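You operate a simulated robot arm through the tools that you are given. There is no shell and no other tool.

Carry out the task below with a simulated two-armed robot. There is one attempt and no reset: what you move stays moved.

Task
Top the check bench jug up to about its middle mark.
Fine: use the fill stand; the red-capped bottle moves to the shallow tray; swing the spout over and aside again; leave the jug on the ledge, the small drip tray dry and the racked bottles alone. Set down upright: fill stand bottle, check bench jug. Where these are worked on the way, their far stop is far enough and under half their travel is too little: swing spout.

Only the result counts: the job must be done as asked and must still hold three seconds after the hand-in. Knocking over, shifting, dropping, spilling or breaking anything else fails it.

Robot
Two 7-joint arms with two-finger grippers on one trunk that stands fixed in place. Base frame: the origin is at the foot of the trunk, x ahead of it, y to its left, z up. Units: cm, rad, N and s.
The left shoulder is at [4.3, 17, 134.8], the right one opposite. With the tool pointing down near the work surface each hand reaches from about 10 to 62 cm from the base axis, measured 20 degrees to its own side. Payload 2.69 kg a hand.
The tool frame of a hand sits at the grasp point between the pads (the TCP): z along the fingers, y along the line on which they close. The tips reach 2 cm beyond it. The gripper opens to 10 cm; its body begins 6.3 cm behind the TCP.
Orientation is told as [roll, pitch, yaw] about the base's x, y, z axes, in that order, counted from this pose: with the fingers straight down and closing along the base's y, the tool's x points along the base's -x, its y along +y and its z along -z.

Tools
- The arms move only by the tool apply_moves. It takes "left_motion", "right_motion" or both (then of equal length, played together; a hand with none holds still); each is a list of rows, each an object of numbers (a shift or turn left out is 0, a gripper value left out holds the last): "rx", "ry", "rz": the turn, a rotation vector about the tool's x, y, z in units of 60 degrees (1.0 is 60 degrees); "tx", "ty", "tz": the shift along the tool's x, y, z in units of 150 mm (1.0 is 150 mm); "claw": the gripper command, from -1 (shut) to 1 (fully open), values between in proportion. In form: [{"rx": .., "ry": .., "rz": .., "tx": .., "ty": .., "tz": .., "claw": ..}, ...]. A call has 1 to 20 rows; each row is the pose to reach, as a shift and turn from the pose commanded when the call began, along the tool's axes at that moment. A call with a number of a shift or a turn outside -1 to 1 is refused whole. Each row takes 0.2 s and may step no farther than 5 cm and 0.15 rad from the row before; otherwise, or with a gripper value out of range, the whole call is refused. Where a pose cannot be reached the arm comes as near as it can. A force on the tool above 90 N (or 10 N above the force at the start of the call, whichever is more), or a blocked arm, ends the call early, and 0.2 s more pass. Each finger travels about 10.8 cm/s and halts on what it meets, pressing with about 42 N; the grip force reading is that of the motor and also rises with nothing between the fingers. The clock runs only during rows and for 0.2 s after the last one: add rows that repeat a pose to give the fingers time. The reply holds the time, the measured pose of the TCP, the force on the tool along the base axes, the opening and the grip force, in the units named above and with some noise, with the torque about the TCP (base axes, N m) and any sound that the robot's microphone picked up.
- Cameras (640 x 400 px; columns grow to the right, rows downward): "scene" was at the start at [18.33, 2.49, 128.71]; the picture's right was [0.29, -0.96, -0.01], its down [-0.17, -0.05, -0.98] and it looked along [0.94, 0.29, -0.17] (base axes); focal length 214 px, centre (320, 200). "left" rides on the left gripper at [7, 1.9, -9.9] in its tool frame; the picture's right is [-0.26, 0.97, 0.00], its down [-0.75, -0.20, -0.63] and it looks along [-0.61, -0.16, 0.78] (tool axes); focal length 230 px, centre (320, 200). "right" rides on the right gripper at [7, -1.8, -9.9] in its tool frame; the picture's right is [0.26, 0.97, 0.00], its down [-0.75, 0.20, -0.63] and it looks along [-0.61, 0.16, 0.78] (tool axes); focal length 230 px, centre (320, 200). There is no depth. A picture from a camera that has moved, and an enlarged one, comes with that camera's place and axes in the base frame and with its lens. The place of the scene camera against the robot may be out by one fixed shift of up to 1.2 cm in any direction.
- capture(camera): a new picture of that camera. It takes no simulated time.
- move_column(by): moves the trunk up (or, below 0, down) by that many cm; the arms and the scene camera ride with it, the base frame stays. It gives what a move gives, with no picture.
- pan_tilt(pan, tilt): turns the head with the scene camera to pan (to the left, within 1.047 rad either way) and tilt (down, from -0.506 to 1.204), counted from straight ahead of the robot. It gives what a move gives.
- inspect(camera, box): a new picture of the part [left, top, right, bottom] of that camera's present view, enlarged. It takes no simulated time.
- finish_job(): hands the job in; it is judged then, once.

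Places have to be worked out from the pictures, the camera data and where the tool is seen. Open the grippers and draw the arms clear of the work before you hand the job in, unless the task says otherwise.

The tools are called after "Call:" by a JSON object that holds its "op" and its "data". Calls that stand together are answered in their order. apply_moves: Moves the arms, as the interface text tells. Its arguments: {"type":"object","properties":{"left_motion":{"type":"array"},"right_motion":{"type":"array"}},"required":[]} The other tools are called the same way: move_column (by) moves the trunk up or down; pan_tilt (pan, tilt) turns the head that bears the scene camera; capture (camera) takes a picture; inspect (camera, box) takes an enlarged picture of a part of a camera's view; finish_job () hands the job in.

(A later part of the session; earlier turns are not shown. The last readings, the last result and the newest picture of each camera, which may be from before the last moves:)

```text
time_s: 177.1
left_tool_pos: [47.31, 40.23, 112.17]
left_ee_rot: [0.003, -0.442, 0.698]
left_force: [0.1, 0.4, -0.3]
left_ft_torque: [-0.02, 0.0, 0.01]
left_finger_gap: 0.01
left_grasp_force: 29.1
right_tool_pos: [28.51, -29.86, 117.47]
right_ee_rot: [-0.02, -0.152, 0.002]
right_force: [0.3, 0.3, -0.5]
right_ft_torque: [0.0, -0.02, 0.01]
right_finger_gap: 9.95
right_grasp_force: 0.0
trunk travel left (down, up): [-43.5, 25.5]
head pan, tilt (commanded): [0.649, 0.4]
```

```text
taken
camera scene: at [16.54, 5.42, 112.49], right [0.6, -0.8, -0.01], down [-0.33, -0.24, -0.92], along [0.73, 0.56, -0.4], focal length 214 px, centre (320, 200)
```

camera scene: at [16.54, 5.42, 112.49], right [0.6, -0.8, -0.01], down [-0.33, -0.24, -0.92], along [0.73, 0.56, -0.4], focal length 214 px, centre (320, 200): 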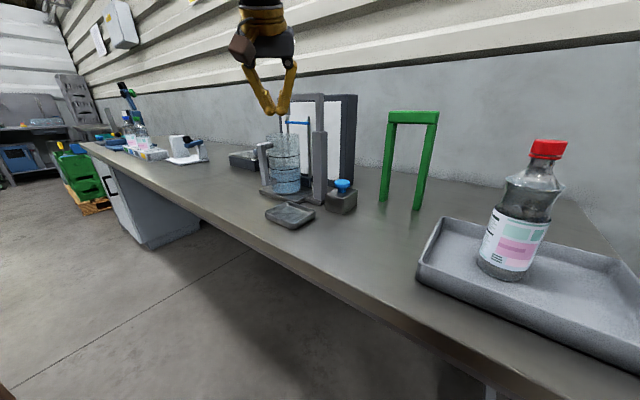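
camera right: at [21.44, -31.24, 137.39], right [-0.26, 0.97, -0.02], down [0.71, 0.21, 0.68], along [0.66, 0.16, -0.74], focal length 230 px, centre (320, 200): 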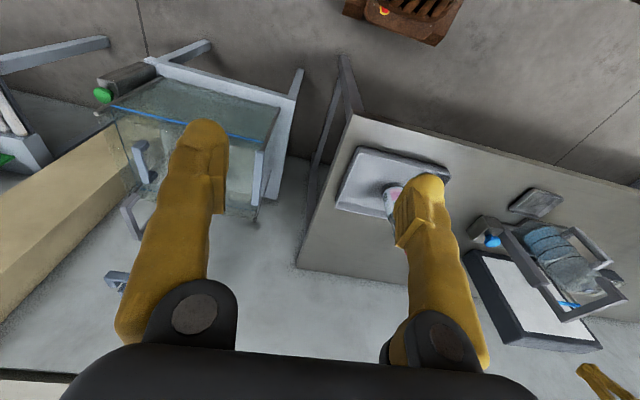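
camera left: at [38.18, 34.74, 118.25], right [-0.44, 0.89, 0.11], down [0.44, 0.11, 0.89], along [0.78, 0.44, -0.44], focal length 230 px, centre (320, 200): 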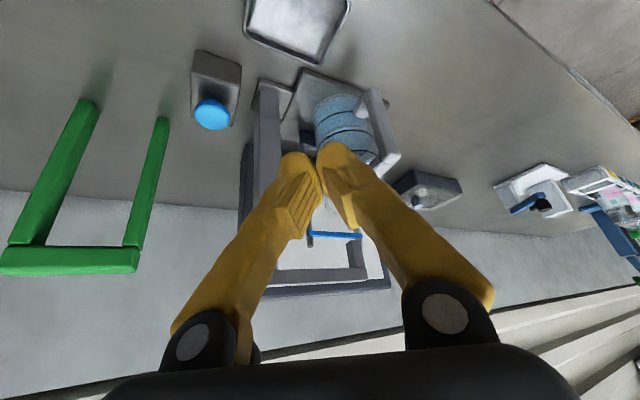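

The button computes again to (64, 34.3). I move above it, first across and then down to TCP z≈100.

Call:
{"op": "apply_moves", "data": {"left_motion": [{"tx": -0.023, "ty": -0.175, "tz": 0.051, "claw": -1}, {"tx": -0.046, "ty": -0.35, "tz": 0.103, "claw": -1}, {"tx": -0.068, "ty": -0.525, "tz": 0.154, "claw": -1}, {"tx": -0.091, "ty": -0.7, "tz": 0.205, "claw": -1}, {"tx": -0.097, "ty": -0.758, "tz": 0.355, "claw": -1}, {"tx": -0.103, "ty": -0.816, "tz": 0.506, "claw": -1}, {"tx": -0.108, "ty": -0.874, "tz": 0.656, "claw": -1}, {"tx": -0.114, "ty": -0.933, "tz": 0.807, "claw": -1}, {"tx": -0.12, "ty": -0.991, "tz": 0.957, "claw": -1}, {"tx": -0.12, "ty": -0.991, "tz": 0.957, "claw": -1}]}}

Call:
{"op": "capture", "data": {"camera": "left"}}

Call:
{"op": "inspect", "data": {"camera": "scene", "box": [240, 70, 400, 230]}}

```text
time_s: 179.3
left_tool_pos: [63.22, 33.66, 100.04]
left_ee_rot: [0.006, -0.441, 0.698]
left_force: [-0.4, -0.1, 0.3]
left_ft_torque: [-0.01, -0.02, 0.02]
left_finger_gap: 0.0
left_grasp_force: 30.0
right_tool_pos: [28.49, -29.85, 117.38]
right_ee_rot: [-0.02, -0.154, 0.003]
right_force: [-1.3, 0.3, 0.9]
right_ft_torque: [0.0, 0.01, 0.0]
right_finger_gap: 9.99
right_grasp_force: 0.0
trunk travel left (down, up): [-43.5, 25.5]
head pan, tilt (commanded): [0.649, 0.4]
```

```text
taken
camera left: at [53.95, 28.18, 106.12], right [-0.44, 0.89, 0.11], down [0.44, 0.11, 0.89], along [0.78, 0.45, -0.44], focal length 230 px, centre (320, 200)
```

left: 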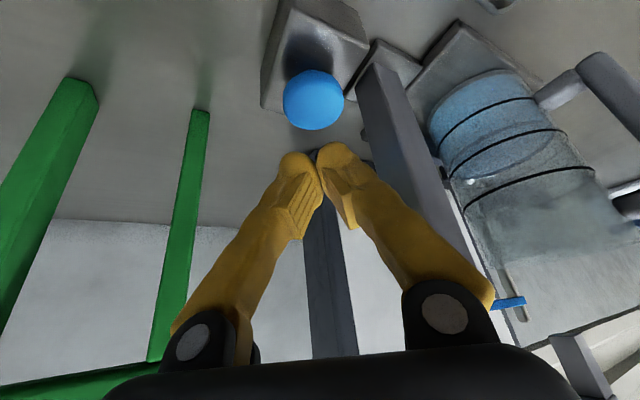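

```text
2.50 times, centred on (320, 150) of scene
camera zoom: at [16.52, 5.35, 112.5], right [0.6, -0.8, -0.01], down [-0.33, -0.24, -0.92], along [0.73, 0.56, -0.4], focal length 536 px, centre (320, 325)
```

zoom: 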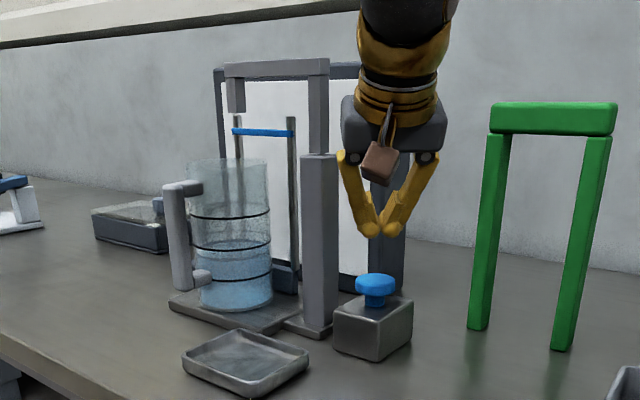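

The fingertips hang right above the button. I take a close-up of the jug as baseline for the level before pressing.

Call:
{"op": "inspect", "data": {"camera": "scene", "box": [280, 125, 320, 205]}}

Call:
{"op": "inspect", "data": {"camera": "scene", "box": [270, 100, 330, 200]}}

```text
5.00 times, centred on (300, 165) of scene
camera zoom: at [16.52, 5.35, 112.5], right [0.6, -0.8, -0.01], down [-0.33, -0.24, -0.92], along [0.73, 0.56, -0.4], focal length 1072 px, centre (420, 375)
```

zoom: 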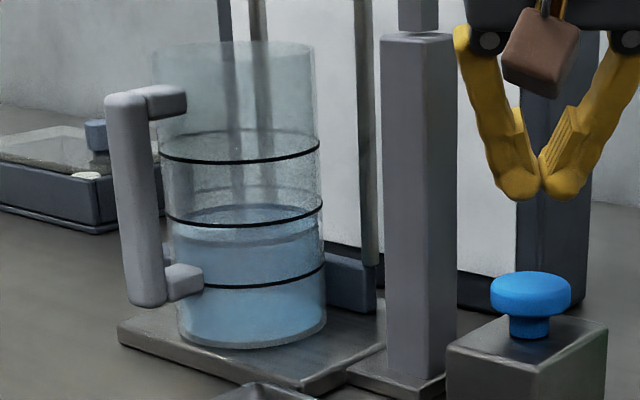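

```text
4.00 times, centred on (300, 150) of scene
camera zoom: at [16.52, 5.35, 112.5], right [0.6, -0.8, -0.01], down [-0.33, -0.24, -0.92], along [0.73, 0.56, -0.4], focal length 858 px, centre (400, 400)
```

zoom: 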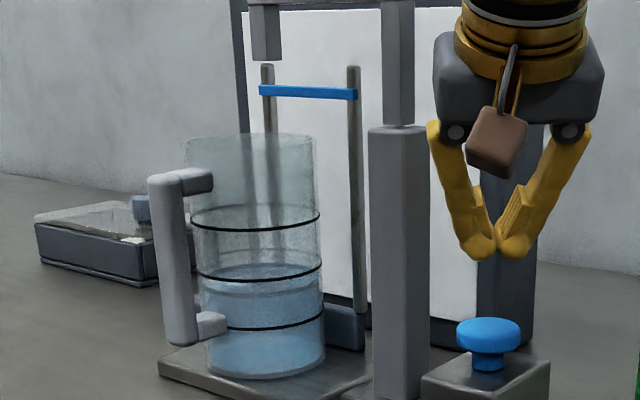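

Baseline: surface front lies about 0.3 ring spacing below the middle ring. I lower the fingertips to just above the button.

Call:
{"op": "apply_moves", "data": {"left_motion": [{"tx": 0.037, "tz": 0.078, "claw": -1}, {"tx": 0.074, "tz": 0.157, "claw": -1}, {"tx": 0.111, "tz": 0.235, "claw": -1}, {"tx": 0.148, "tz": 0.313, "claw": -1}, {"tx": 0.148, "tz": 0.313, "claw": -1}]}}

Call:
{"op": "inspect", "data": {"camera": "scene", "box": [270, 100, 370, 210]}}

Call:
{"op": "capture", "data": {"camera": "left"}}

```text
time_s: 180.5
left_tool_pos: [62.98, 33.84, 94.74]
left_ee_rot: [0.007, -0.442, 0.697]
left_force: [0.4, 0.4, 0.5]
left_ft_torque: [-0.02, 0.0, -0.02]
left_finger_gap: 0.0
left_grasp_force: 29.9
right_tool_pos: [28.48, -29.84, 117.3]
right_ee_rot: [-0.02, -0.15, 0.001]
right_force: [0.9, -0.1, -0.5]
right_ft_torque: [0.0, -0.03, -0.02]
right_finger_gap: 10.02
right_grasp_force: 0.1
trunk travel left (down, up): [-43.5, 25.5]
head pan, tilt (commanded): [0.649, 0.4]
```

```text
3.64 times, centred on (320, 155) of scene
camera zoom: at [16.55, 5.36, 112.5], right [0.6, -0.8, -0.01], down [-0.33, -0.24, -0.92], along [0.73, 0.56, -0.4], focal length 780 px, centre (320, 364)
```

zoom: 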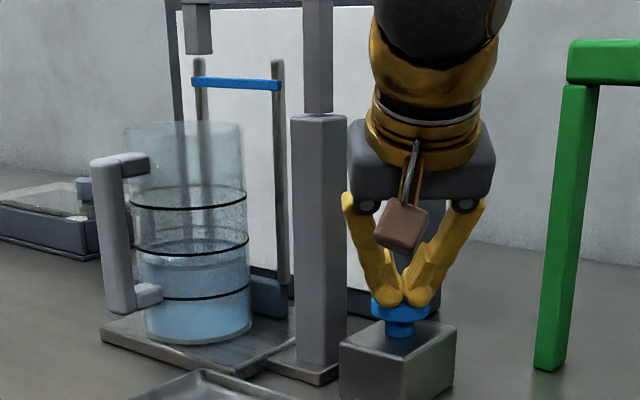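

```text
taken
camera left: at [53.81, 28.26, 100.92], right [-0.44, 0.89, 0.11], down [0.44, 0.11, 0.89], along [0.78, 0.45, -0.44], focal length 230 px, centre (320, 200)
```

left: 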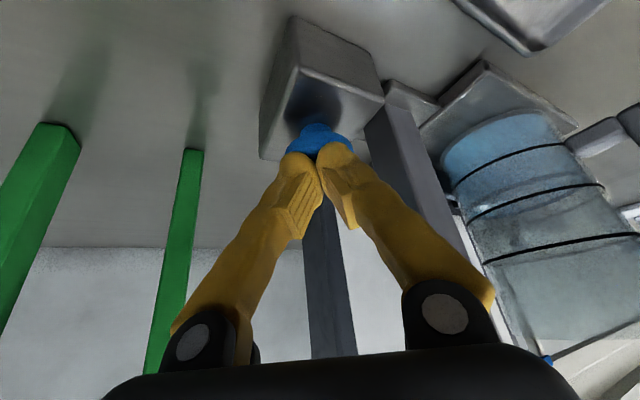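

The tips are just over the cap with no force yet. I go down 0.5 cm and read the force.

Call:
{"op": "apply_moves", "data": {"left_motion": [{"tx": 0.0143, "tz": 0.0301, "claw": -1}]}}

```text
time_s: 180.9
left_tool_pos: [63.15, 33.63, 94.38]
left_ee_rot: [0.003, -0.444, 0.696]
left_force: [-0.7, 0.6, 2.8]
left_ft_torque: [-0.03, 0.02, 0.0]
left_finger_gap: 0.6
left_grasp_force: 29.5
right_tool_pos: [28.42, -29.95, 117.42]
right_ee_rot: [-0.019, -0.154, 0.001]
right_force: [-0.6, 1.3, 0.9]
right_ft_torque: [-0.02, 0.01, 0.02]
right_finger_gap: 10.01
right_grasp_force: 0.1
trunk travel left (down, up): [-43.5, 25.5]
head pan, tilt (commanded): [0.649, 0.4]
heard: click
```

A click was heard at about 2.8 N. I look immediately at the nozzle and the level.

Call:
{"op": "inspect", "data": {"camera": "scene", "box": [270, 100, 330, 200]}}

Call:
{"op": "inspect", "data": {"camera": "scene", "box": [280, 125, 320, 205]}}

```text
4.00 times, centred on (300, 150) of scene
camera zoom: at [16.53, 5.36, 112.5], right [0.6, -0.8, -0.01], down [-0.33, -0.24, -0.92], along [0.73, 0.56, -0.4], focal length 858 px, centre (400, 400)
```

zoom: 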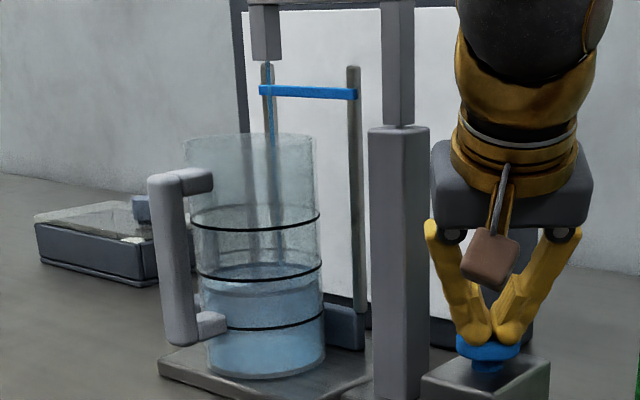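

```text
5.00 times, centred on (300, 165) of scene
camera zoom: at [16.53, 5.36, 112.5], right [0.6, -0.8, -0.01], down [-0.33, -0.24, -0.92], along [0.73, 0.56, -0.4], focal length 1072 px, centre (420, 375)
```

zoom: 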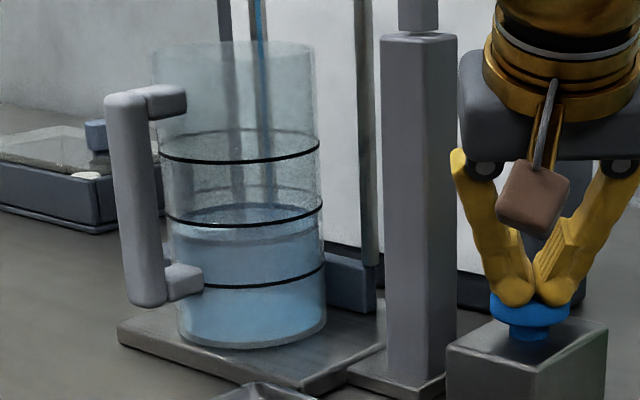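

Water streams from the nozzle into the jug. I hold for one short row and check the level again.

Call:
{"op": "apply_moves", "data": {"left_motion": [{"tz": 0.0, "claw": -1}]}}

Call:
{"op": "inspect", "data": {"camera": "scene", "box": [280, 125, 320, 205]}}

```text
time_s: 181.3
left_tool_pos: [63.08, 33.71, 94.26]
left_ee_rot: [0.005, -0.443, 0.7]
left_force: [0.0, 0.5, 2.5]
left_ft_torque: [-0.01, 0.01, 0.0]
left_finger_gap: 0.61
left_grasp_force: 29.6
right_tool_pos: [28.46, -29.86, 117.39]
right_ee_rot: [-0.019, -0.152, 0.003]
right_force: [0.0, -0.1, -0.2]
right_ft_torque: [0.0, 0.04, -0.01]
right_finger_gap: 10.03
right_grasp_force: 0.1
trunk travel left (down, up): [-43.5, 25.5]
head pan, tilt (commanded): [0.649, 0.4]
```

```text
5.00 times, centred on (300, 165) of scene
camera zoom: at [16.54, 5.36, 112.5], right [0.6, -0.8, -0.01], down [-0.33, -0.24, -0.92], along [0.73, 0.56, -0.4], focal length 1072 px, centre (420, 375)
```

zoom: 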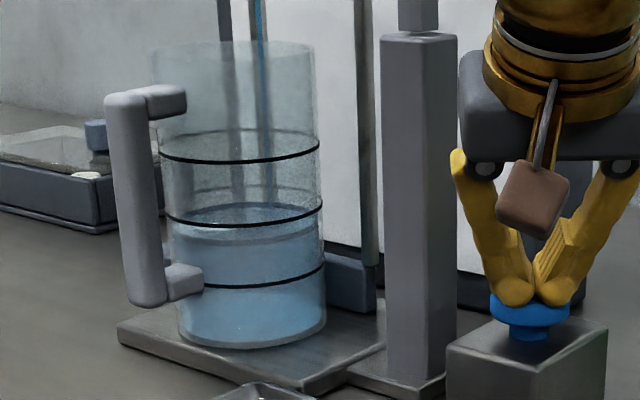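

The level rises slowly, about a pixel or two per 0.4 s. I hold for another 1.2 s and check.

Call:
{"op": "apply_moves", "data": {"left_motion": [{"tz": 0.0, "claw": -1}, {"tz": 0.0, "claw": -1}, {"tz": 0.0, "claw": -1}, {"tz": 0.0, "claw": -1}, {"tz": 0.0, "claw": -1}]}}

Call:
{"op": "inspect", "data": {"camera": "scene", "box": [280, 125, 320, 205]}}

```text
time_s: 182.5
left_tool_pos: [62.96, 33.64, 94.34]
left_ee_rot: [0.005, -0.443, 0.694]
left_force: [-0.3, 0.9, 3.3]
left_ft_torque: [0.01, 0.01, 0.01]
left_finger_gap: 0.61
left_grasp_force: 29.9
right_tool_pos: [28.46, -30.02, 117.39]
right_ee_rot: [-0.018, -0.151, 0.002]
right_force: [0.2, -0.2, 0.2]
right_ft_torque: [-0.03, 0.0, 0.01]
right_finger_gap: 9.99
right_grasp_force: 0.1
trunk travel left (down, up): [-43.5, 25.5]
head pan, tilt (commanded): [0.649, 0.4]
```

```text
5.00 times, centred on (300, 165) of scene
camera zoom: at [16.55, 5.36, 112.5], right [0.6, -0.8, -0.01], down [-0.33, -0.24, -0.92], along [0.73, 0.56, -0.4], focal length 1072 px, centre (420, 375)
```

zoom: 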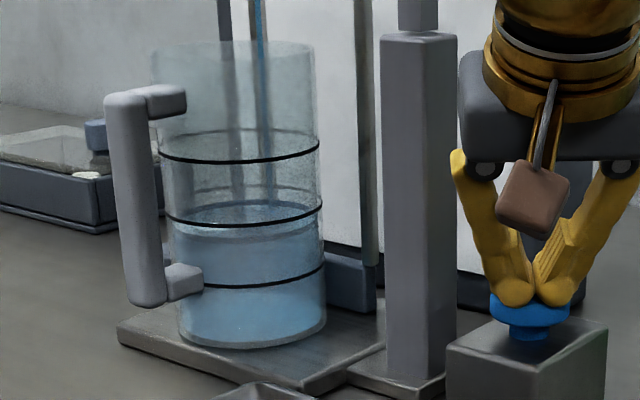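

The surface has risen a bit; I take a larger close-up of the marks to measure it.

Call:
{"op": "inspect", "data": {"camera": "scene", "box": [288, 150, 316, 185]}}

```text
11.43 times, centred on (302, 168) of scene
camera zoom: at [16.55, 5.36, 112.5], right [0.6, -0.8, -0.01], down [-0.33, -0.24, -0.92], along [0.73, 0.56, -0.4], focal length 2451 px, centre (526, 571)
```

zoom: 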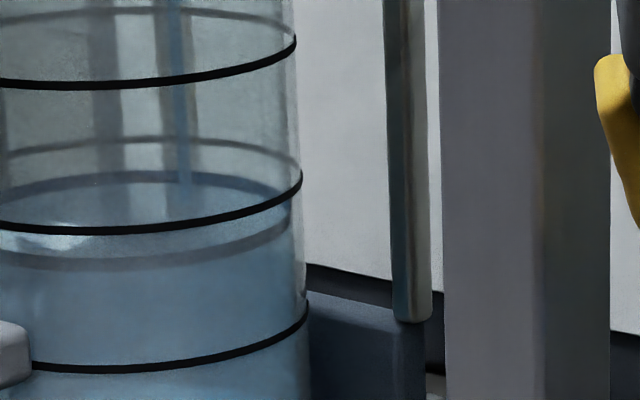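

Clear view: the surface is about 0.24 ring spacings (~1 cm) below the middle ring, rising about 0.18 cm/s. I hold for 2.6 s more and measure again.

Call:
{"op": "apply_moves", "data": {"left_motion": [{"tz": 0.0, "claw": -1}, {"tz": 0.0, "claw": -1}, {"tz": 0.0, "claw": -1}, {"tz": 0.0, "claw": -1}, {"tz": 0.0, "claw": -1}, {"tz": 0.0, "claw": -1}, {"tz": 0.0, "claw": -1}, {"tz": 0.0, "claw": -1}, {"tz": 0.0, "claw": -1}, {"tz": 0.0, "claw": -1}, {"tz": 0.0, "claw": -1}, {"tz": 0.0, "claw": -1}]}}

Call:
{"op": "inspect", "data": {"camera": "scene", "box": [288, 150, 316, 185]}}

```text
time_s: 185.1
left_tool_pos: [62.94, 33.72, 94.27]
left_ee_rot: [0.006, -0.441, 0.694]
left_force: [-0.1, 0.0, 1.8]
left_ft_torque: [-0.03, -0.01, 0.04]
left_finger_gap: 0.61
left_grasp_force: 29.7
right_tool_pos: [28.55, -29.88, 117.4]
right_ee_rot: [-0.021, -0.152, 0.001]
right_force: [-0.1, 0.2, 1.1]
right_ft_torque: [0.01, 0.01, 0.01]
right_finger_gap: 10.02
right_grasp_force: 0.0
trunk travel left (down, up): [-43.5, 25.5]
head pan, tilt (commanded): [0.649, 0.4]
```

```text
11.43 times, centred on (302, 168) of scene
camera zoom: at [16.54, 5.36, 112.5], right [0.6, -0.8, -0.01], down [-0.33, -0.24, -0.92], along [0.73, 0.56, -0.4], focal length 2451 px, centre (526, 571)
```

zoom: 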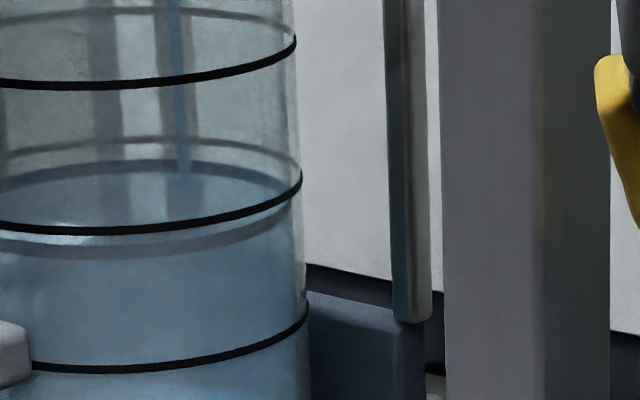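

Offset is now about 22 px of a 140 px spacing, falling ~4.4 px/s. I hold another 3.4 s, then measure once more.

Call:
{"op": "apply_moves", "data": {"left_motion": [{"tz": 0.0, "claw": -1}, {"tz": 0.0, "claw": -1}, {"tz": 0.0, "claw": -1}, {"tz": 0.0, "claw": -1}, {"tz": 0.0, "claw": -1}, {"tz": 0.0, "claw": -1}, {"tz": 0.0, "claw": -1}, {"tz": 0.0, "claw": -1}, {"tz": 0.0, "claw": -1}, {"tz": 0.0, "claw": -1}, {"tz": 0.0, "claw": -1}, {"tz": 0.0, "claw": -1}, {"tz": 0.0, "claw": -1}, {"tz": 0.0, "claw": -1}, {"tz": 0.0, "claw": -1}, {"tz": 0.0, "claw": -1}]}}

Call:
{"op": "inspect", "data": {"camera": "scene", "box": [288, 150, 316, 185]}}

```text
time_s: 188.5
left_tool_pos: [62.99, 33.71, 94.3]
left_ee_rot: [0.004, -0.443, 0.696]
left_force: [-0.6, 0.6, 2.1]
left_ft_torque: [0.01, -0.01, 0.01]
left_finger_gap: 0.6
left_grasp_force: 30.1
right_tool_pos: [28.49, -29.85, 117.34]
right_ee_rot: [-0.019, -0.152, 0.001]
right_force: [-0.7, 0.6, 0.0]
right_ft_torque: [0.01, -0.04, -0.03]
right_finger_gap: 10.0
right_grasp_force: 0.1
trunk travel left (down, up): [-43.5, 25.5]
head pan, tilt (commanded): [0.649, 0.4]
```

```text
11.43 times, centred on (302, 168) of scene
camera zoom: at [16.54, 5.35, 112.5], right [0.6, -0.8, -0.01], down [-0.33, -0.24, -0.92], along [0.73, 0.56, -0.4], focal length 2451 px, centre (526, 571)
```

zoom: 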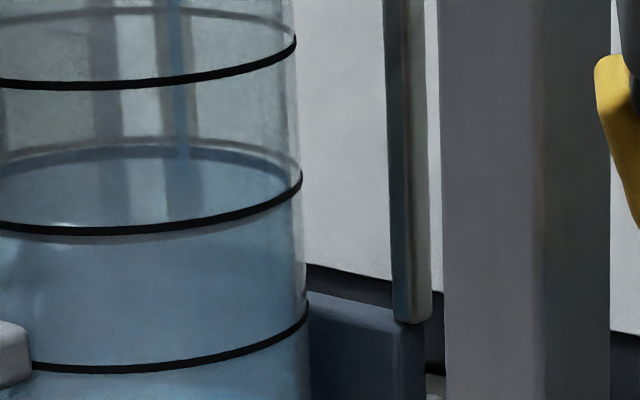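

Only ~7 px (0.05 spacing) remain. I hold 0.8 s more and then lift off the button.

Call:
{"op": "apply_moves", "data": {"left_motion": [{"tz": 0.0, "claw": -1}, {"tz": 0.0, "claw": -1}, {"tz": 0.0, "claw": -1}, {"tz": 0.0, "claw": -1}, {"tx": -0.071, "tz": -0.151, "claw": -1}]}}

Call:
{"op": "inspect", "data": {"camera": "scene", "box": [288, 150, 316, 185]}}

Call:
{"op": "inspect", "data": {"camera": "scene", "box": [270, 100, 370, 210]}}

```text
time_s: 189.7
left_tool_pos: [62.95, 33.65, 96.75]
left_ee_rot: [0.005, -0.443, 0.698]
left_force: [-0.3, -0.4, -0.2]
left_ft_torque: [-0.04, 0.01, -0.01]
left_finger_gap: 0.01
left_grasp_force: 29.6
right_tool_pos: [28.45, -29.89, 117.48]
right_ee_rot: [-0.019, -0.153, 0.003]
right_force: [1.1, -0.4, 0.1]
right_ft_torque: [-0.02, -0.02, -0.05]
right_finger_gap: 10.0
right_grasp_force: 0.1
trunk travel left (down, up): [-43.5, 25.5]
head pan, tilt (commanded): [0.649, 0.4]
```

```text
11.43 times, centred on (302, 168) of scene
camera zoom: at [16.5, 5.34, 112.5], right [0.6, -0.8, -0.01], down [-0.33, -0.24, -0.92], along [0.73, 0.56, -0.4], focal length 2451 px, centre (526, 571)
```

zoom: 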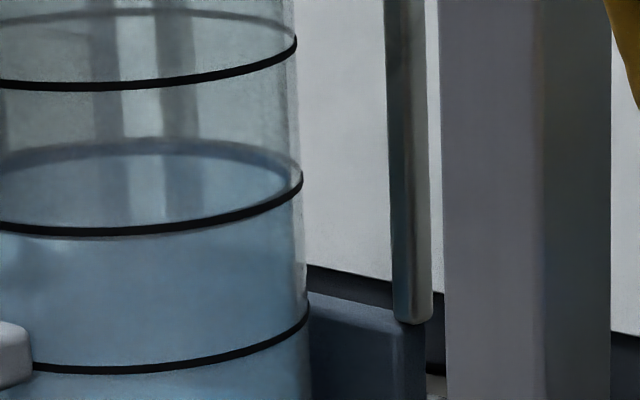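

```text
3.64 times, centred on (320, 155) of scene
camera zoom: at [16.5, 5.34, 112.5], right [0.6, -0.8, -0.01], down [-0.33, -0.24, -0.92], along [0.73, 0.56, -0.4], focal length 780 px, centre (320, 364)
```

zoom: 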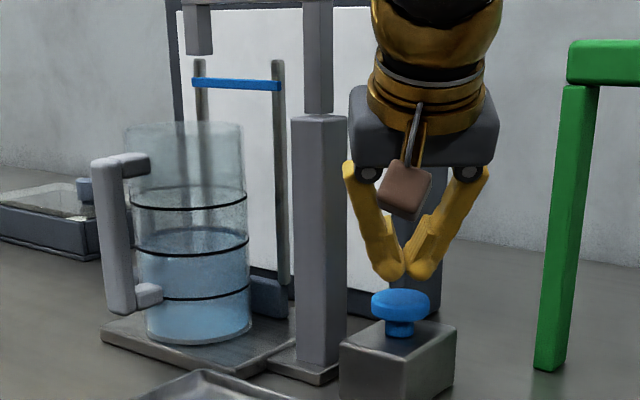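

The stream has stopped and the surface is level with the middle ring. I raise the trunk 8 cm and lift the hand up and back, clear of the post, before hooking the spout.

Call:
{"op": "move_column", "data": {"by": 8}}

Call:
{"op": "apply_moves", "data": {"left_motion": [{"tx": -0.02, "ty": 0.043, "tz": -0.163, "claw": -1}, {"tx": -0.041, "ty": 0.086, "tz": -0.325, "claw": -1}, {"tx": -0.061, "ty": 0.129, "tz": -0.488, "claw": -1}, {"tx": -0.081, "ty": 0.171, "tz": -0.65, "claw": -1}, {"tx": -0.102, "ty": 0.214, "tz": -0.813, "claw": -1}, {"tx": -0.122, "ty": 0.257, "tz": -0.975, "claw": -1}, {"tx": -0.122, "ty": 0.257, "tz": -0.975, "claw": -1}]}}

Call:
{"op": "capture", "data": {"camera": "scene"}}

```text
time_s: 190.9
left_tool_pos: [63.16, 33.67, 104.87]
left_ee_rot: [0.006, -0.441, 0.697]
left_force: [0.8, 0.3, 0.2]
left_ft_torque: [0.01, 0.01, -0.01]
left_finger_gap: 0.03
left_grasp_force: 29.5
right_tool_pos: [28.53, -29.78, 125.28]
right_ee_rot: [-0.018, -0.152, 0.001]
right_force: [-0.2, 0.0, 0.7]
right_ft_torque: [0.0, -0.02, 0.01]
right_finger_gap: 9.97
right_grasp_force: 0.0
trunk travel left (down, up): [-51.5, 17.5]
head pan, tilt (commanded): [0.649, 0.4]
```

```text
time_s: 192.5
left_tool_pos: [57.33, 33.76, 118.69]
left_ee_rot: [0.004, -0.441, 0.696]
left_force: [0.4, 0.9, -0.8]
left_ft_torque: [0.0, 0.0, 0.04]
left_finger_gap: 0.0
left_grasp_force: 29.5
right_tool_pos: [28.54, -29.89, 125.39]
right_ee_rot: [-0.02, -0.151, 0.002]
right_force: [0.9, 0.4, -0.2]
right_ft_torque: [0.01, 0.03, -0.01]
right_finger_gap: 9.99
right_grasp_force: 0.1
trunk travel left (down, up): [-51.5, 17.5]
head pan, tilt (commanded): [0.649, 0.4]
```

```text
taken
camera scene: at [16.75, 5.38, 120.48], right [0.6, -0.8, -0.01], down [-0.33, -0.24, -0.92], along [0.73, 0.56, -0.4], focal length 214 px, centre (320, 200)
```

scene: 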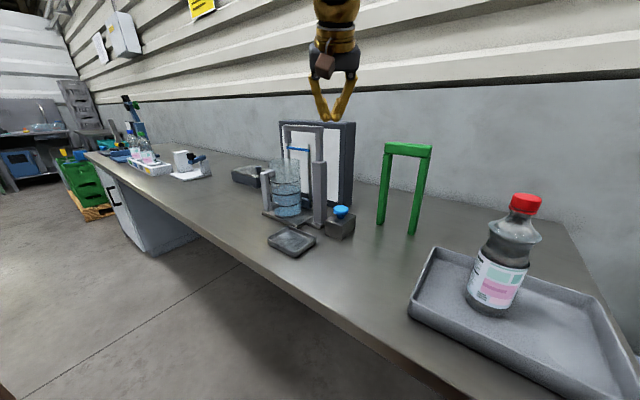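

Next I turn the hand to yaw ≈15°, tilt ≈45° and carry it over the spout at z≈124, well above its top.

Call:
{"op": "apply_moves", "data": {"left_motion": [{"rx": 0.03, "ry": -0.041, "rz": 0.0435, "tx": -0.12, "ty": 0.024, "tz": 0.0, "claw": -1}, {"rx": 0.061, "ry": -0.082, "rz": 0.087, "tx": -0.245, "ty": 0.048, "tz": 0.01, "claw": -1}, {"rx": 0.091, "ry": -0.123, "rz": 0.13, "tx": -0.37, "ty": 0.072, "tz": 0.02, "claw": -1}, {"rx": 0.122, "ry": -0.164, "rz": 0.174, "tx": -0.495, "ty": 0.096, "tz": 0.035, "claw": -1}, {"rx": 0.152, "ry": -0.204, "rz": 0.2175, "tx": -0.62, "ty": 0.12, "tz": 0.05, "claw": -1}, {"rx": 0.182, "ry": -0.245, "rz": 0.261, "tx": -0.745, "ty": 0.144, "tz": 0.067, "claw": -1}, {"rx": 0.213, "ry": -0.286, "rz": 0.3045, "tx": -0.87, "ty": 0.168, "tz": 0.085, "claw": -1}, {"rx": 0.243, "ry": -0.327, "rz": 0.348, "tx": -0.99, "ty": 0.192, "tz": 0.102, "claw": -1}, {"rx": 0.243, "ry": -0.327, "rz": 0.348, "tx": -0.99, "ty": 0.192, "tz": 0.102, "claw": -1}]}}

Call:
{"op": "capture", "data": {"camera": "left"}}

Call:
{"op": "inspect", "data": {"camera": "scene", "box": [220, 60, 400, 240]}}

```text
time_s: 194.5
left_tool_pos: [66.02, 44.86, 124.0]
left_ee_rot: [0.008, -0.789, 0.252]
left_force: [-0.7, -0.4, -0.3]
left_ft_torque: [-0.02, 0.01, -0.05]
left_finger_gap: 0.0
left_grasp_force: 29.6
right_tool_pos: [28.42, -29.85, 125.25]
right_ee_rot: [-0.019, -0.152, 0.001]
right_force: [0.2, -0.1, 0.0]
right_ft_torque: [0.02, 0.02, -0.02]
right_finger_gap: 10.0
right_grasp_force: 0.1
trunk travel left (down, up): [-51.5, 17.5]
head pan, tilt (commanded): [0.649, 0.4]
```

```text
taken
camera left: at [54.11, 43.54, 126.06], right [-0.07, 0.98, 0.19], down [0.13, -0.18, 0.98], along [0.99, 0.09, -0.12], focal length 230 px, centre (320, 200)
```

left: 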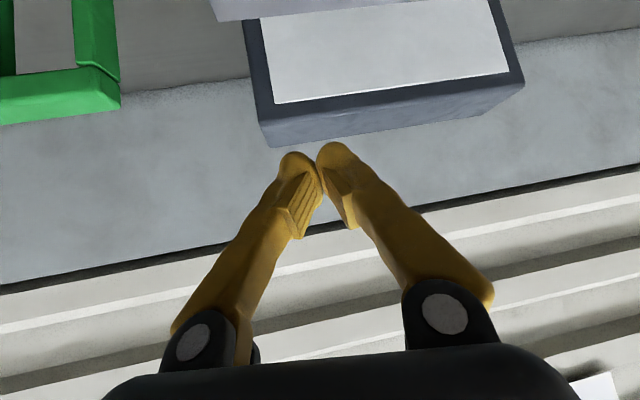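

```text
2.22 times, centred on (310, 150) of scene
camera zoom: at [16.69, 5.31, 120.5], right [0.6, -0.8, -0.01], down [-0.33, -0.23, -0.92], along [0.73, 0.56, -0.4], focal length 477 px, centre (342, 311)
```

zoom: 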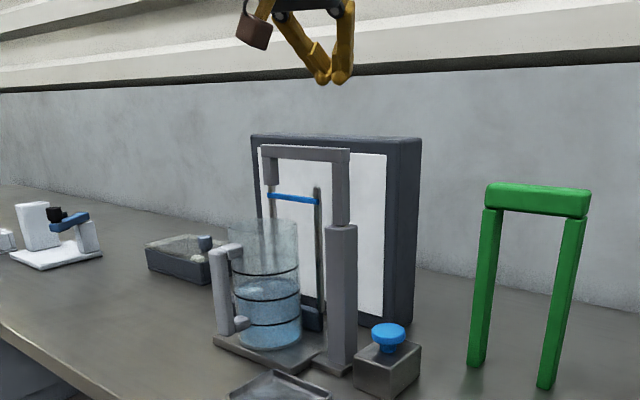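

The hand is over the spout's far side. I move to about (69.2, 47.2) and descend first to z≈117, then check before hooking behind the arm.

Call:
{"op": "apply_moves", "data": {"left_motion": [{"tx": -0.085, "ty": 0.05, "tz": 0.085, "claw": -1}, {"tx": -0.172, "ty": 0.095, "tz": 0.174, "claw": -1}, {"tx": -0.08, "ty": 0.095, "tz": 0.265, "claw": -1}, {"tx": 0.03, "ty": 0.095, "tz": 0.37, "claw": -1}, {"tx": 0.16, "ty": 0.095, "tz": 0.503, "claw": -1}, {"tx": 0.16, "ty": 0.095, "tz": 0.503, "claw": -1}]}}

Call:
{"op": "capture", "data": {"camera": "left"}}

Call:
{"op": "inspect", "data": {"camera": "scene", "box": [220, 60, 400, 240]}}

```text
time_s: 195.9
left_tool_pos: [69.25, 47.11, 116.75]
left_ee_rot: [0.007, -0.789, 0.25]
left_force: [-0.3, 0.5, -0.1]
left_ft_torque: [-0.01, 0.01, 0.0]
left_finger_gap: 0.01
left_grasp_force: 29.8
right_tool_pos: [28.47, -29.91, 125.47]
right_ee_rot: [-0.018, -0.155, 0.003]
right_force: [-0.4, -0.5, -0.3]
right_ft_torque: [0.02, 0.0, 0.02]
right_finger_gap: 10.02
right_grasp_force: 0.1
trunk travel left (down, up): [-51.5, 17.5]
head pan, tilt (commanded): [0.649, 0.4]
```

```text
taken
camera left: at [57.24, 45.81, 118.93], right [-0.07, 0.98, 0.19], down [0.13, -0.18, 0.98], along [0.99, 0.09, -0.12], focal length 230 px, centre (320, 200)
```

left: 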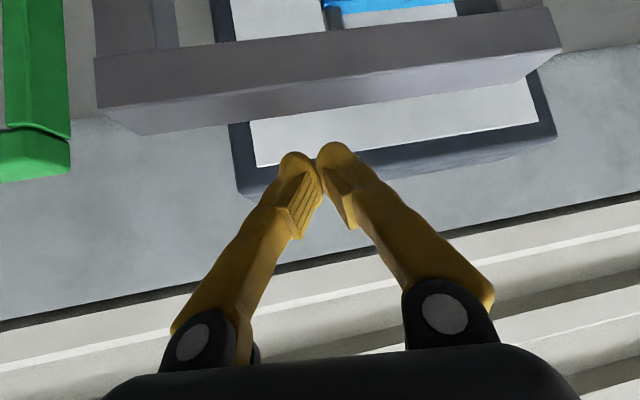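

```text
2.22 times, centred on (310, 150) of scene
camera zoom: at [16.66, 5.35, 120.5], right [0.6, -0.8, -0.01], down [-0.33, -0.24, -0.92], along [0.73, 0.56, -0.4], focal length 477 px, centre (342, 311)
```

zoom: 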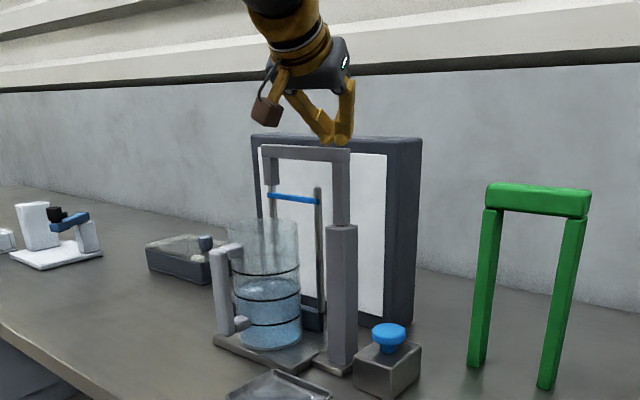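

The arm's back-top edge computes to x≈65.2, the fingertips are ~3 cm behind it. I descend 2.9 cm so they reach down behind the arm.

Call:
{"op": "apply_moves", "data": {"left_motion": [{"tx": 0.034, "tz": 0.034, "claw": -1}, {"tx": 0.069, "tz": 0.068, "claw": -1}, {"tx": 0.103, "tz": 0.102, "claw": -1}, {"tx": 0.137, "tz": 0.136, "claw": -1}, {"tx": 0.137, "tz": 0.136, "claw": -1}]}}

Call:
{"op": "capture", "data": {"camera": "left"}}

Call:
{"op": "inspect", "data": {"camera": "scene", "box": [250, 60, 360, 180]}}

```text
time_s: 197.1
left_tool_pos: [69.18, 47.23, 113.79]
left_ee_rot: [0.005, -0.786, 0.253]
left_force: [-0.2, 0.4, 0.4]
left_ft_torque: [0.02, 0.0, 0.01]
left_finger_gap: 0.0
left_grasp_force: 29.4
right_tool_pos: [28.61, -29.91, 125.32]
right_ee_rot: [-0.018, -0.153, 0.002]
right_force: [0.3, -0.3, 0.6]
right_ft_torque: [0.0, -0.04, 0.0]
right_finger_gap: 10.0
right_grasp_force: 0.1
trunk travel left (down, up): [-51.5, 17.5]
head pan, tilt (commanded): [0.649, 0.4]
```

```text
taken
camera left: at [57.26, 45.93, 116.05], right [-0.07, 0.98, 0.19], down [0.13, -0.18, 0.98], along [0.99, 0.09, -0.12], focal length 230 px, centre (320, 200)
```

left: 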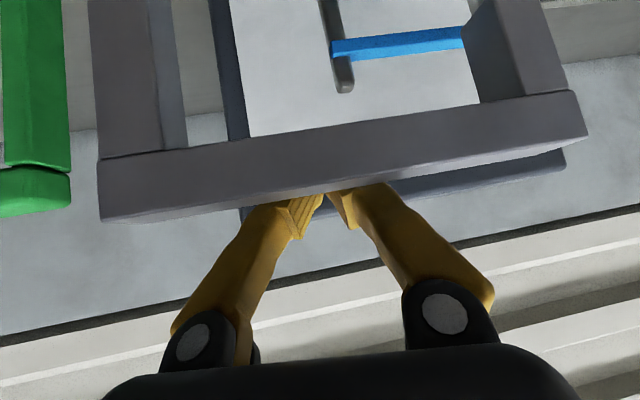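

```text
3.33 times, centred on (305, 120) of scene
camera zoom: at [16.69, 5.36, 120.49], right [0.6, -0.8, -0.01], down [-0.33, -0.24, -0.92], along [0.73, 0.56, -0.4], focal length 715 px, centre (370, 467)
```

zoom: 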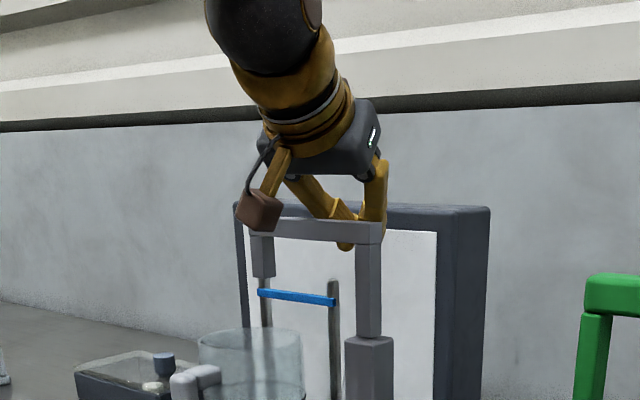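

The tips are hooked behind the spout arm. I pull it back along the arc through the first 60° toward the robot.

Call:
{"op": "apply_moves", "data": {"left_motion": [{"tx": 0.041, "ty": 0.015, "tz": -0.041, "claw": -1}, {"tx": 0.081, "ty": 0.0365, "tz": -0.081, "claw": -1}, {"tx": 0.116, "ty": 0.084, "tz": -0.116, "claw": -1}, {"tx": 0.147, "ty": 0.129, "tz": -0.147, "claw": -1}, {"tx": 0.174, "ty": 0.167, "tz": -0.174, "claw": -1}, {"tx": 0.216, "ty": 0.203, "tz": -0.216, "claw": -1}, {"tx": 0.259, "ty": 0.2325, "tz": -0.2595, "claw": -1}, {"tx": 0.315, "ty": 0.246, "tz": -0.3155, "claw": -1}, {"tx": 0.377, "ty": 0.255, "tz": -0.377, "claw": -1}, {"tx": 0.377, "ty": 0.255, "tz": -0.377, "claw": -1}]}}

Call:
{"op": "capture", "data": {"camera": "left"}}

Call:
{"op": "inspect", "data": {"camera": "scene", "box": [220, 60, 380, 240]}}

```text
time_s: 199.3
left_tool_pos: [60.61, 49.02, 113.94]
left_ee_rot: [0.008, -0.786, 0.254]
left_force: [0.1, -0.7, 0.4]
left_ft_torque: [0.01, 0.03, -0.01]
left_finger_gap: 0.0
left_grasp_force: 29.6
right_tool_pos: [28.53, -29.88, 125.43]
right_ee_rot: [-0.018, -0.152, 0.001]
right_force: [-0.4, -0.3, -1.7]
right_ft_torque: [-0.01, 0.03, -0.02]
right_finger_gap: 10.01
right_grasp_force: 0.1
trunk travel left (down, up): [-51.5, 17.5]
head pan, tilt (commanded): [0.649, 0.4]
```

```text
taken
camera left: at [48.55, 47.64, 116.11], right [-0.07, 0.98, 0.19], down [0.13, -0.18, 0.98], along [0.99, 0.09, -0.12], focal length 230 px, centre (320, 200)
```

left: 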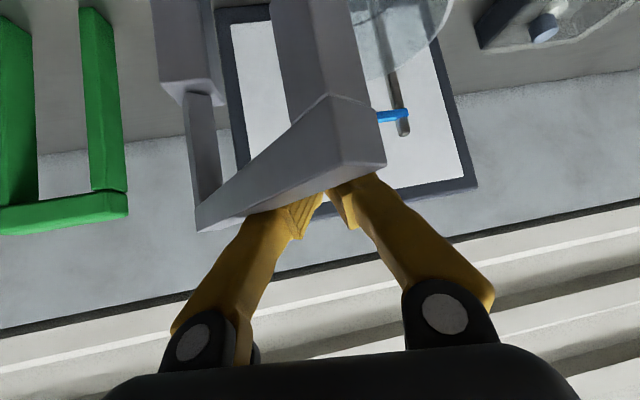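

```text
2.22 times, centred on (300, 150) of scene
camera zoom: at [16.72, 5.37, 120.49], right [0.6, -0.8, -0.01], down [-0.33, -0.24, -0.92], along [0.73, 0.56, -0.4], focal length 477 px, centre (364, 311)
```

zoom: 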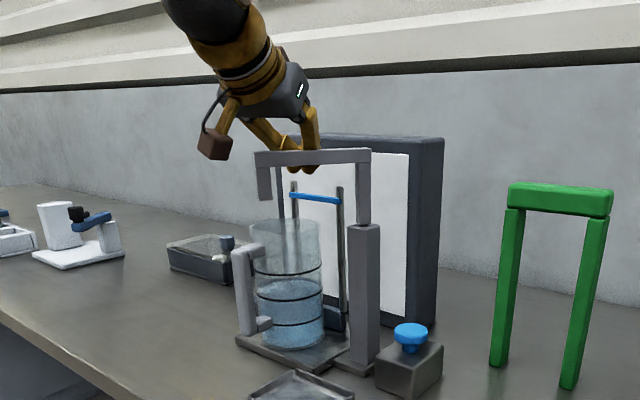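

The spout follows smoothly. I continue pulling it to the aside position, ending with a gentle push in −y toward its stop.

Call:
{"op": "apply_moves", "data": {"left_motion": [{"tx": 0.048, "ty": 0.004, "tz": -0.048, "claw": -1}, {"tx": 0.0995, "ty": -0.012, "tz": -0.0996, "claw": -1}, {"tx": 0.146, "ty": -0.029, "tz": -0.1466, "claw": -1}, {"tx": 0.191, "ty": -0.061, "tz": -0.191, "claw": -1}, {"tx": 0.234, "ty": -0.107, "tz": -0.234, "claw": -1}, {"tx": 0.266, "ty": -0.15, "tz": -0.266, "claw": -1}, {"tx": 0.275, "ty": -0.202, "tz": -0.276, "claw": -1}, {"tx": 0.275, "ty": -0.202, "tz": -0.276, "claw": -1}]}}

Call:
{"op": "capture", "data": {"camera": "left"}}

Call:
{"op": "inspect", "data": {"camera": "scene", "box": [220, 60, 380, 240]}}

```text
time_s: 201.1
left_tool_pos: [55.75, 45.19, 113.86]
left_ee_rot: [0.003, -0.796, 0.261]
left_force: [3.6, 36.6, 15.2]
left_ft_torque: [-0.58, 0.15, -0.35]
left_finger_gap: 0.0
left_grasp_force: 29.4
right_tool_pos: [28.47, -29.27, 125.48]
right_ee_rot: [-0.023, -0.154, 0.001]
right_force: [0.8, 0.5, 0.0]
right_ft_torque: [0.02, -0.03, -0.02]
right_finger_gap: 10.0
right_grasp_force: 0.1
trunk travel left (down, up): [-51.5, 17.5]
head pan, tilt (commanded): [0.649, 0.4]
```

```text
taken
camera left: at [43.69, 43.84, 116.08], right [-0.08, 0.98, 0.19], down [0.13, -0.18, 0.98], along [0.99, 0.1, -0.11], focal length 230 px, centre (320, 200)
```

left: 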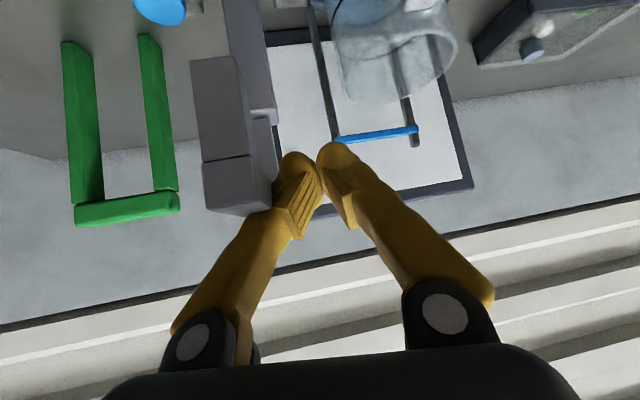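

```text
2.22 times, centred on (300, 150) of scene
camera zoom: at [16.61, 5.84, 120.49], right [0.61, -0.8, -0.01], down [-0.32, -0.24, -0.91], along [0.73, 0.56, -0.4], focal length 477 px, centre (364, 311)
```

zoom: 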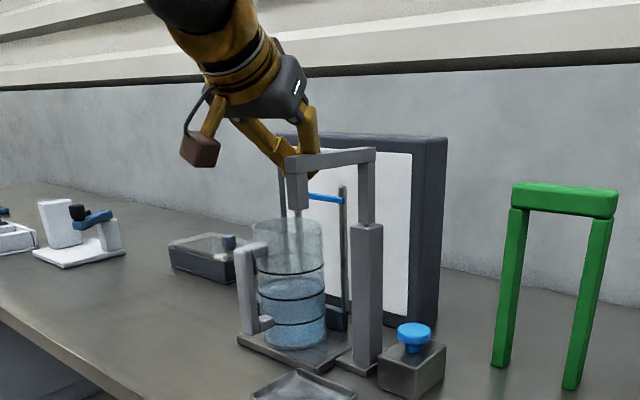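

The +36 N reaction means the spout is against its aside stop again. I back off to +y and then lift away.

Call:
{"op": "apply_moves", "data": {"left_motion": [{"tx": -0.012, "ty": 0.065, "tz": 0.012, "claw": -1}, {"tx": -0.024, "ty": 0.129, "tz": 0.024, "claw": -1}, {"tx": -0.024, "ty": 0.129, "tz": 0.024, "claw": -1}, {"tx": -0.12, "ty": 0.15, "tz": -0.08, "claw": -1}, {"tx": -0.22, "ty": 0.17, "tz": -0.18, "claw": -1}, {"tx": -0.32, "ty": 0.19, "tz": -0.28, "claw": -1}, {"tx": -0.4, "ty": 0.2, "tz": -0.36, "claw": -1}, {"tx": -0.4, "ty": 0.2, "tz": -0.36, "claw": -1}]}}

Call:
{"op": "capture", "data": {"camera": "left"}}

Call:
{"op": "inspect", "data": {"camera": "scene", "box": [220, 60, 380, 240]}}

```text
time_s: 202.9
left_tool_pos: [55.23, 47.52, 121.98]
left_ee_rot: [0.007, -0.788, 0.254]
left_force: [-0.5, -1.0, -0.8]
left_ft_torque: [0.04, 0.01, -0.01]
left_finger_gap: 0.01
left_grasp_force: 29.3
right_tool_pos: [28.6, -29.88, 125.41]
right_ee_rot: [-0.019, -0.153, 0.001]
right_force: [0.1, 0.7, -0.2]
right_ft_torque: [-0.01, 0.01, -0.01]
right_finger_gap: 9.97
right_grasp_force: 0.1
trunk travel left (down, up): [-51.5, 17.5]
head pan, tilt (commanded): [0.649, 0.4]
```

```text
taken
camera left: at [43.28, 46.21, 124.19], right [-0.07, 0.98, 0.19], down [0.13, -0.18, 0.98], along [0.99, 0.09, -0.12], focal length 230 px, centre (320, 200)
```

left: 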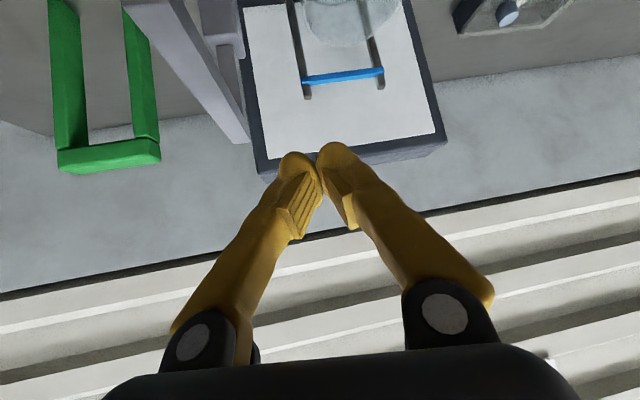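

```text
2.22 times, centred on (300, 150) of scene
camera zoom: at [16.7, 5.38, 120.49], right [0.6, -0.8, -0.01], down [-0.33, -0.24, -0.92], along [0.73, 0.56, -0.4], focal length 477 px, centre (364, 311)
```

zoom: 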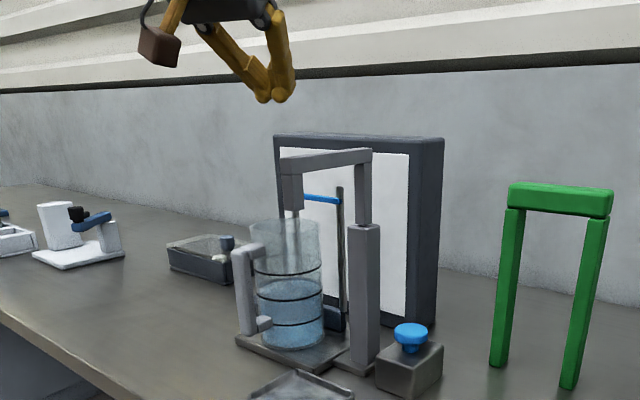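

The spout is back in its original aside position (same pixels as at the start). I retreat the left hand toward the robot and open the gripper.

Call:
{"op": "apply_moves", "data": {"left_motion": [{"tx": 0.1, "ty": 0.035, "tz": -0.1, "claw": -1}, {"tx": 0.2, "ty": 0.07, "tz": -0.2, "claw": -1}, {"tx": 0.3, "ty": 0.11, "tz": -0.3, "claw": -1}, {"tx": 0.4, "ty": 0.146, "tz": -0.4, "claw": -1}, {"tx": 0.5, "ty": 0.18, "tz": -0.5, "claw": -1}, {"tx": 0.58, "ty": 0.21, "tz": -0.58, "claw": -1}, {"tx": 0.638, "ty": 0.234, "tz": -0.639, "claw": 0}, {"tx": 0.638, "ty": 0.234, "tz": -0.639, "claw": 1}, {"tx": 0.638, "ty": 0.234, "tz": -0.639, "claw": 1}, {"tx": 0.638, "ty": 0.234, "tz": -0.639, "claw": 1}]}}

Call:
{"op": "capture", "data": {"camera": "scene"}}

Call:
{"op": "inspect", "data": {"camera": "scene", "box": [240, 120, 360, 270]}}

Call:
{"op": "capture", "data": {"camera": "left"}}

```text
time_s: 205.1
left_tool_pos: [41.18, 47.35, 121.48]
left_ee_rot: [0.011, -0.772, 0.249]
left_force: [0.1, -0.8, 0.0]
left_ft_torque: [0.0, 0.04, -0.01]
left_finger_gap: 9.97
left_grasp_force: 0.1
right_tool_pos: [28.57, -29.89, 125.39]
right_ee_rot: [-0.019, -0.153, 0.0]
right_force: [0.0, 0.0, -0.1]
right_ft_torque: [0.01, 0.0, 0.0]
right_finger_gap: 10.01
right_grasp_force: 0.0
trunk travel left (down, up): [-51.5, 17.5]
head pan, tilt (commanded): [0.649, 0.4]
```

```text
taken
camera scene: at [16.69, 5.37, 120.49], right [0.6, -0.8, -0.01], down [-0.33, -0.24, -0.92], along [0.73, 0.56, -0.4], focal length 214 px, centre (320, 200)
```

scene: 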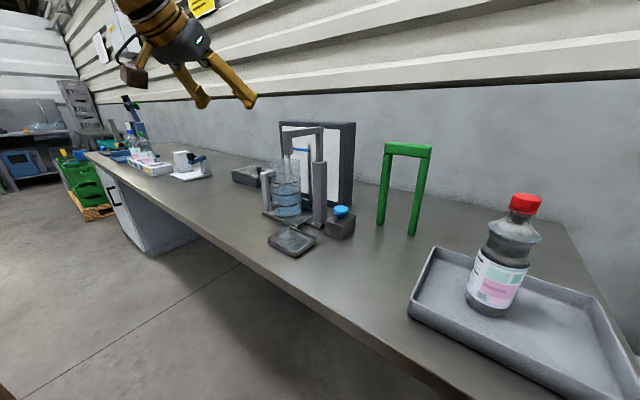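

```text
2.67 times, centred on (300, 195) of scene
camera zoom: at [16.69, 5.37, 120.49], right [0.6, -0.8, -0.01], down [-0.33, -0.24, -0.92], along [0.73, 0.56, -0.4], focal length 572 px, centre (373, 213)
```

zoom: 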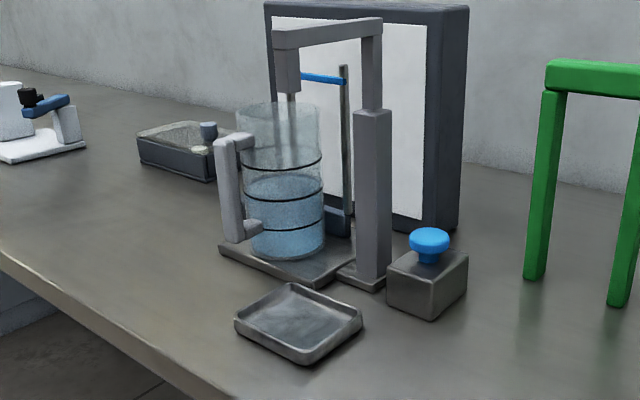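

```text
taken
camera left: at [29.22, 46.06, 123.79], right [-0.07, 0.98, 0.19], down [0.15, -0.18, 0.97], along [0.99, 0.09, -0.13], focal length 230 px, centre (320, 200)
```

left: 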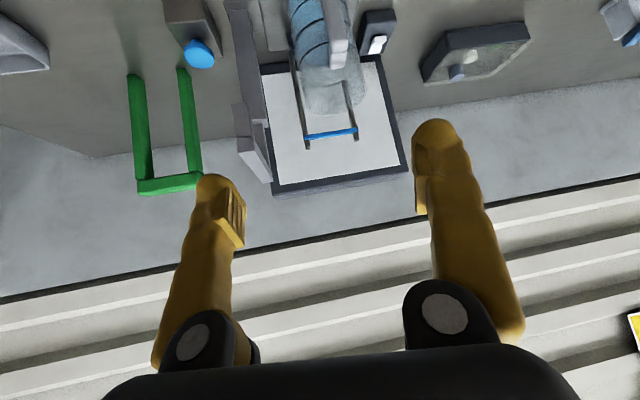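

All is in place; I take final close-ups of the jug level, the drip tray and the bottle.

Call:
{"op": "inspect", "data": {"camera": "scene", "box": [265, 165, 315, 225]}}

Call:
{"op": "inspect", "data": {"camera": "scene", "box": [260, 220, 330, 265]}}

Call:
{"op": "inspect", "data": {"camera": "scene", "box": [400, 180, 640, 400]}}

```text
6.67 times, centred on (290, 195) of scene
camera zoom: at [16.69, 5.37, 120.49], right [0.6, -0.8, -0.01], down [-0.33, -0.24, -0.92], along [0.73, 0.56, -0.4], focal length 1430 px, centre (520, 233)
```

zoom: 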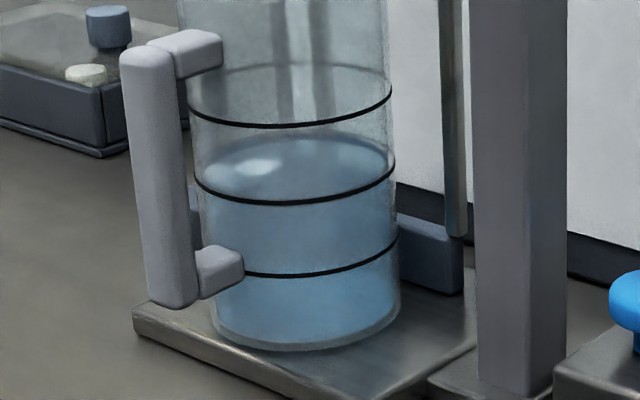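

```text
8.89 times, centred on (295, 242) of scene
camera zoom: at [16.69, 5.37, 120.49], right [0.6, -0.8, -0.01], down [-0.33, -0.24, -0.92], along [0.73, 0.56, -0.4], focal length 1906 px, centre (542, -178)
```

zoom: 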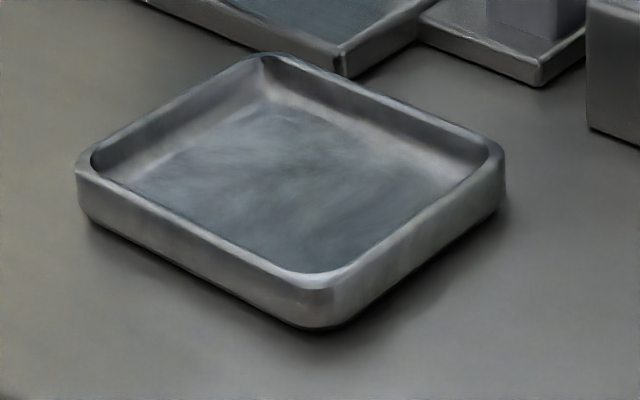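

```text
1.82 times, centred on (520, 290) of scene
camera zoom: at [16.69, 5.37, 120.49], right [0.6, -0.8, -0.01], down [-0.33, -0.24, -0.92], along [0.73, 0.56, -0.4], focal length 390 px, centre (-44, 36)
```

zoom: 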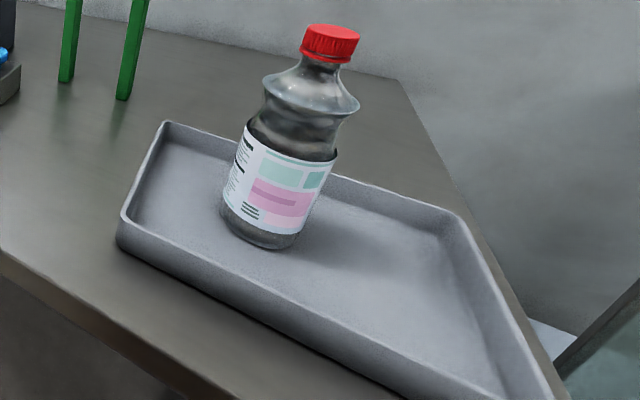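

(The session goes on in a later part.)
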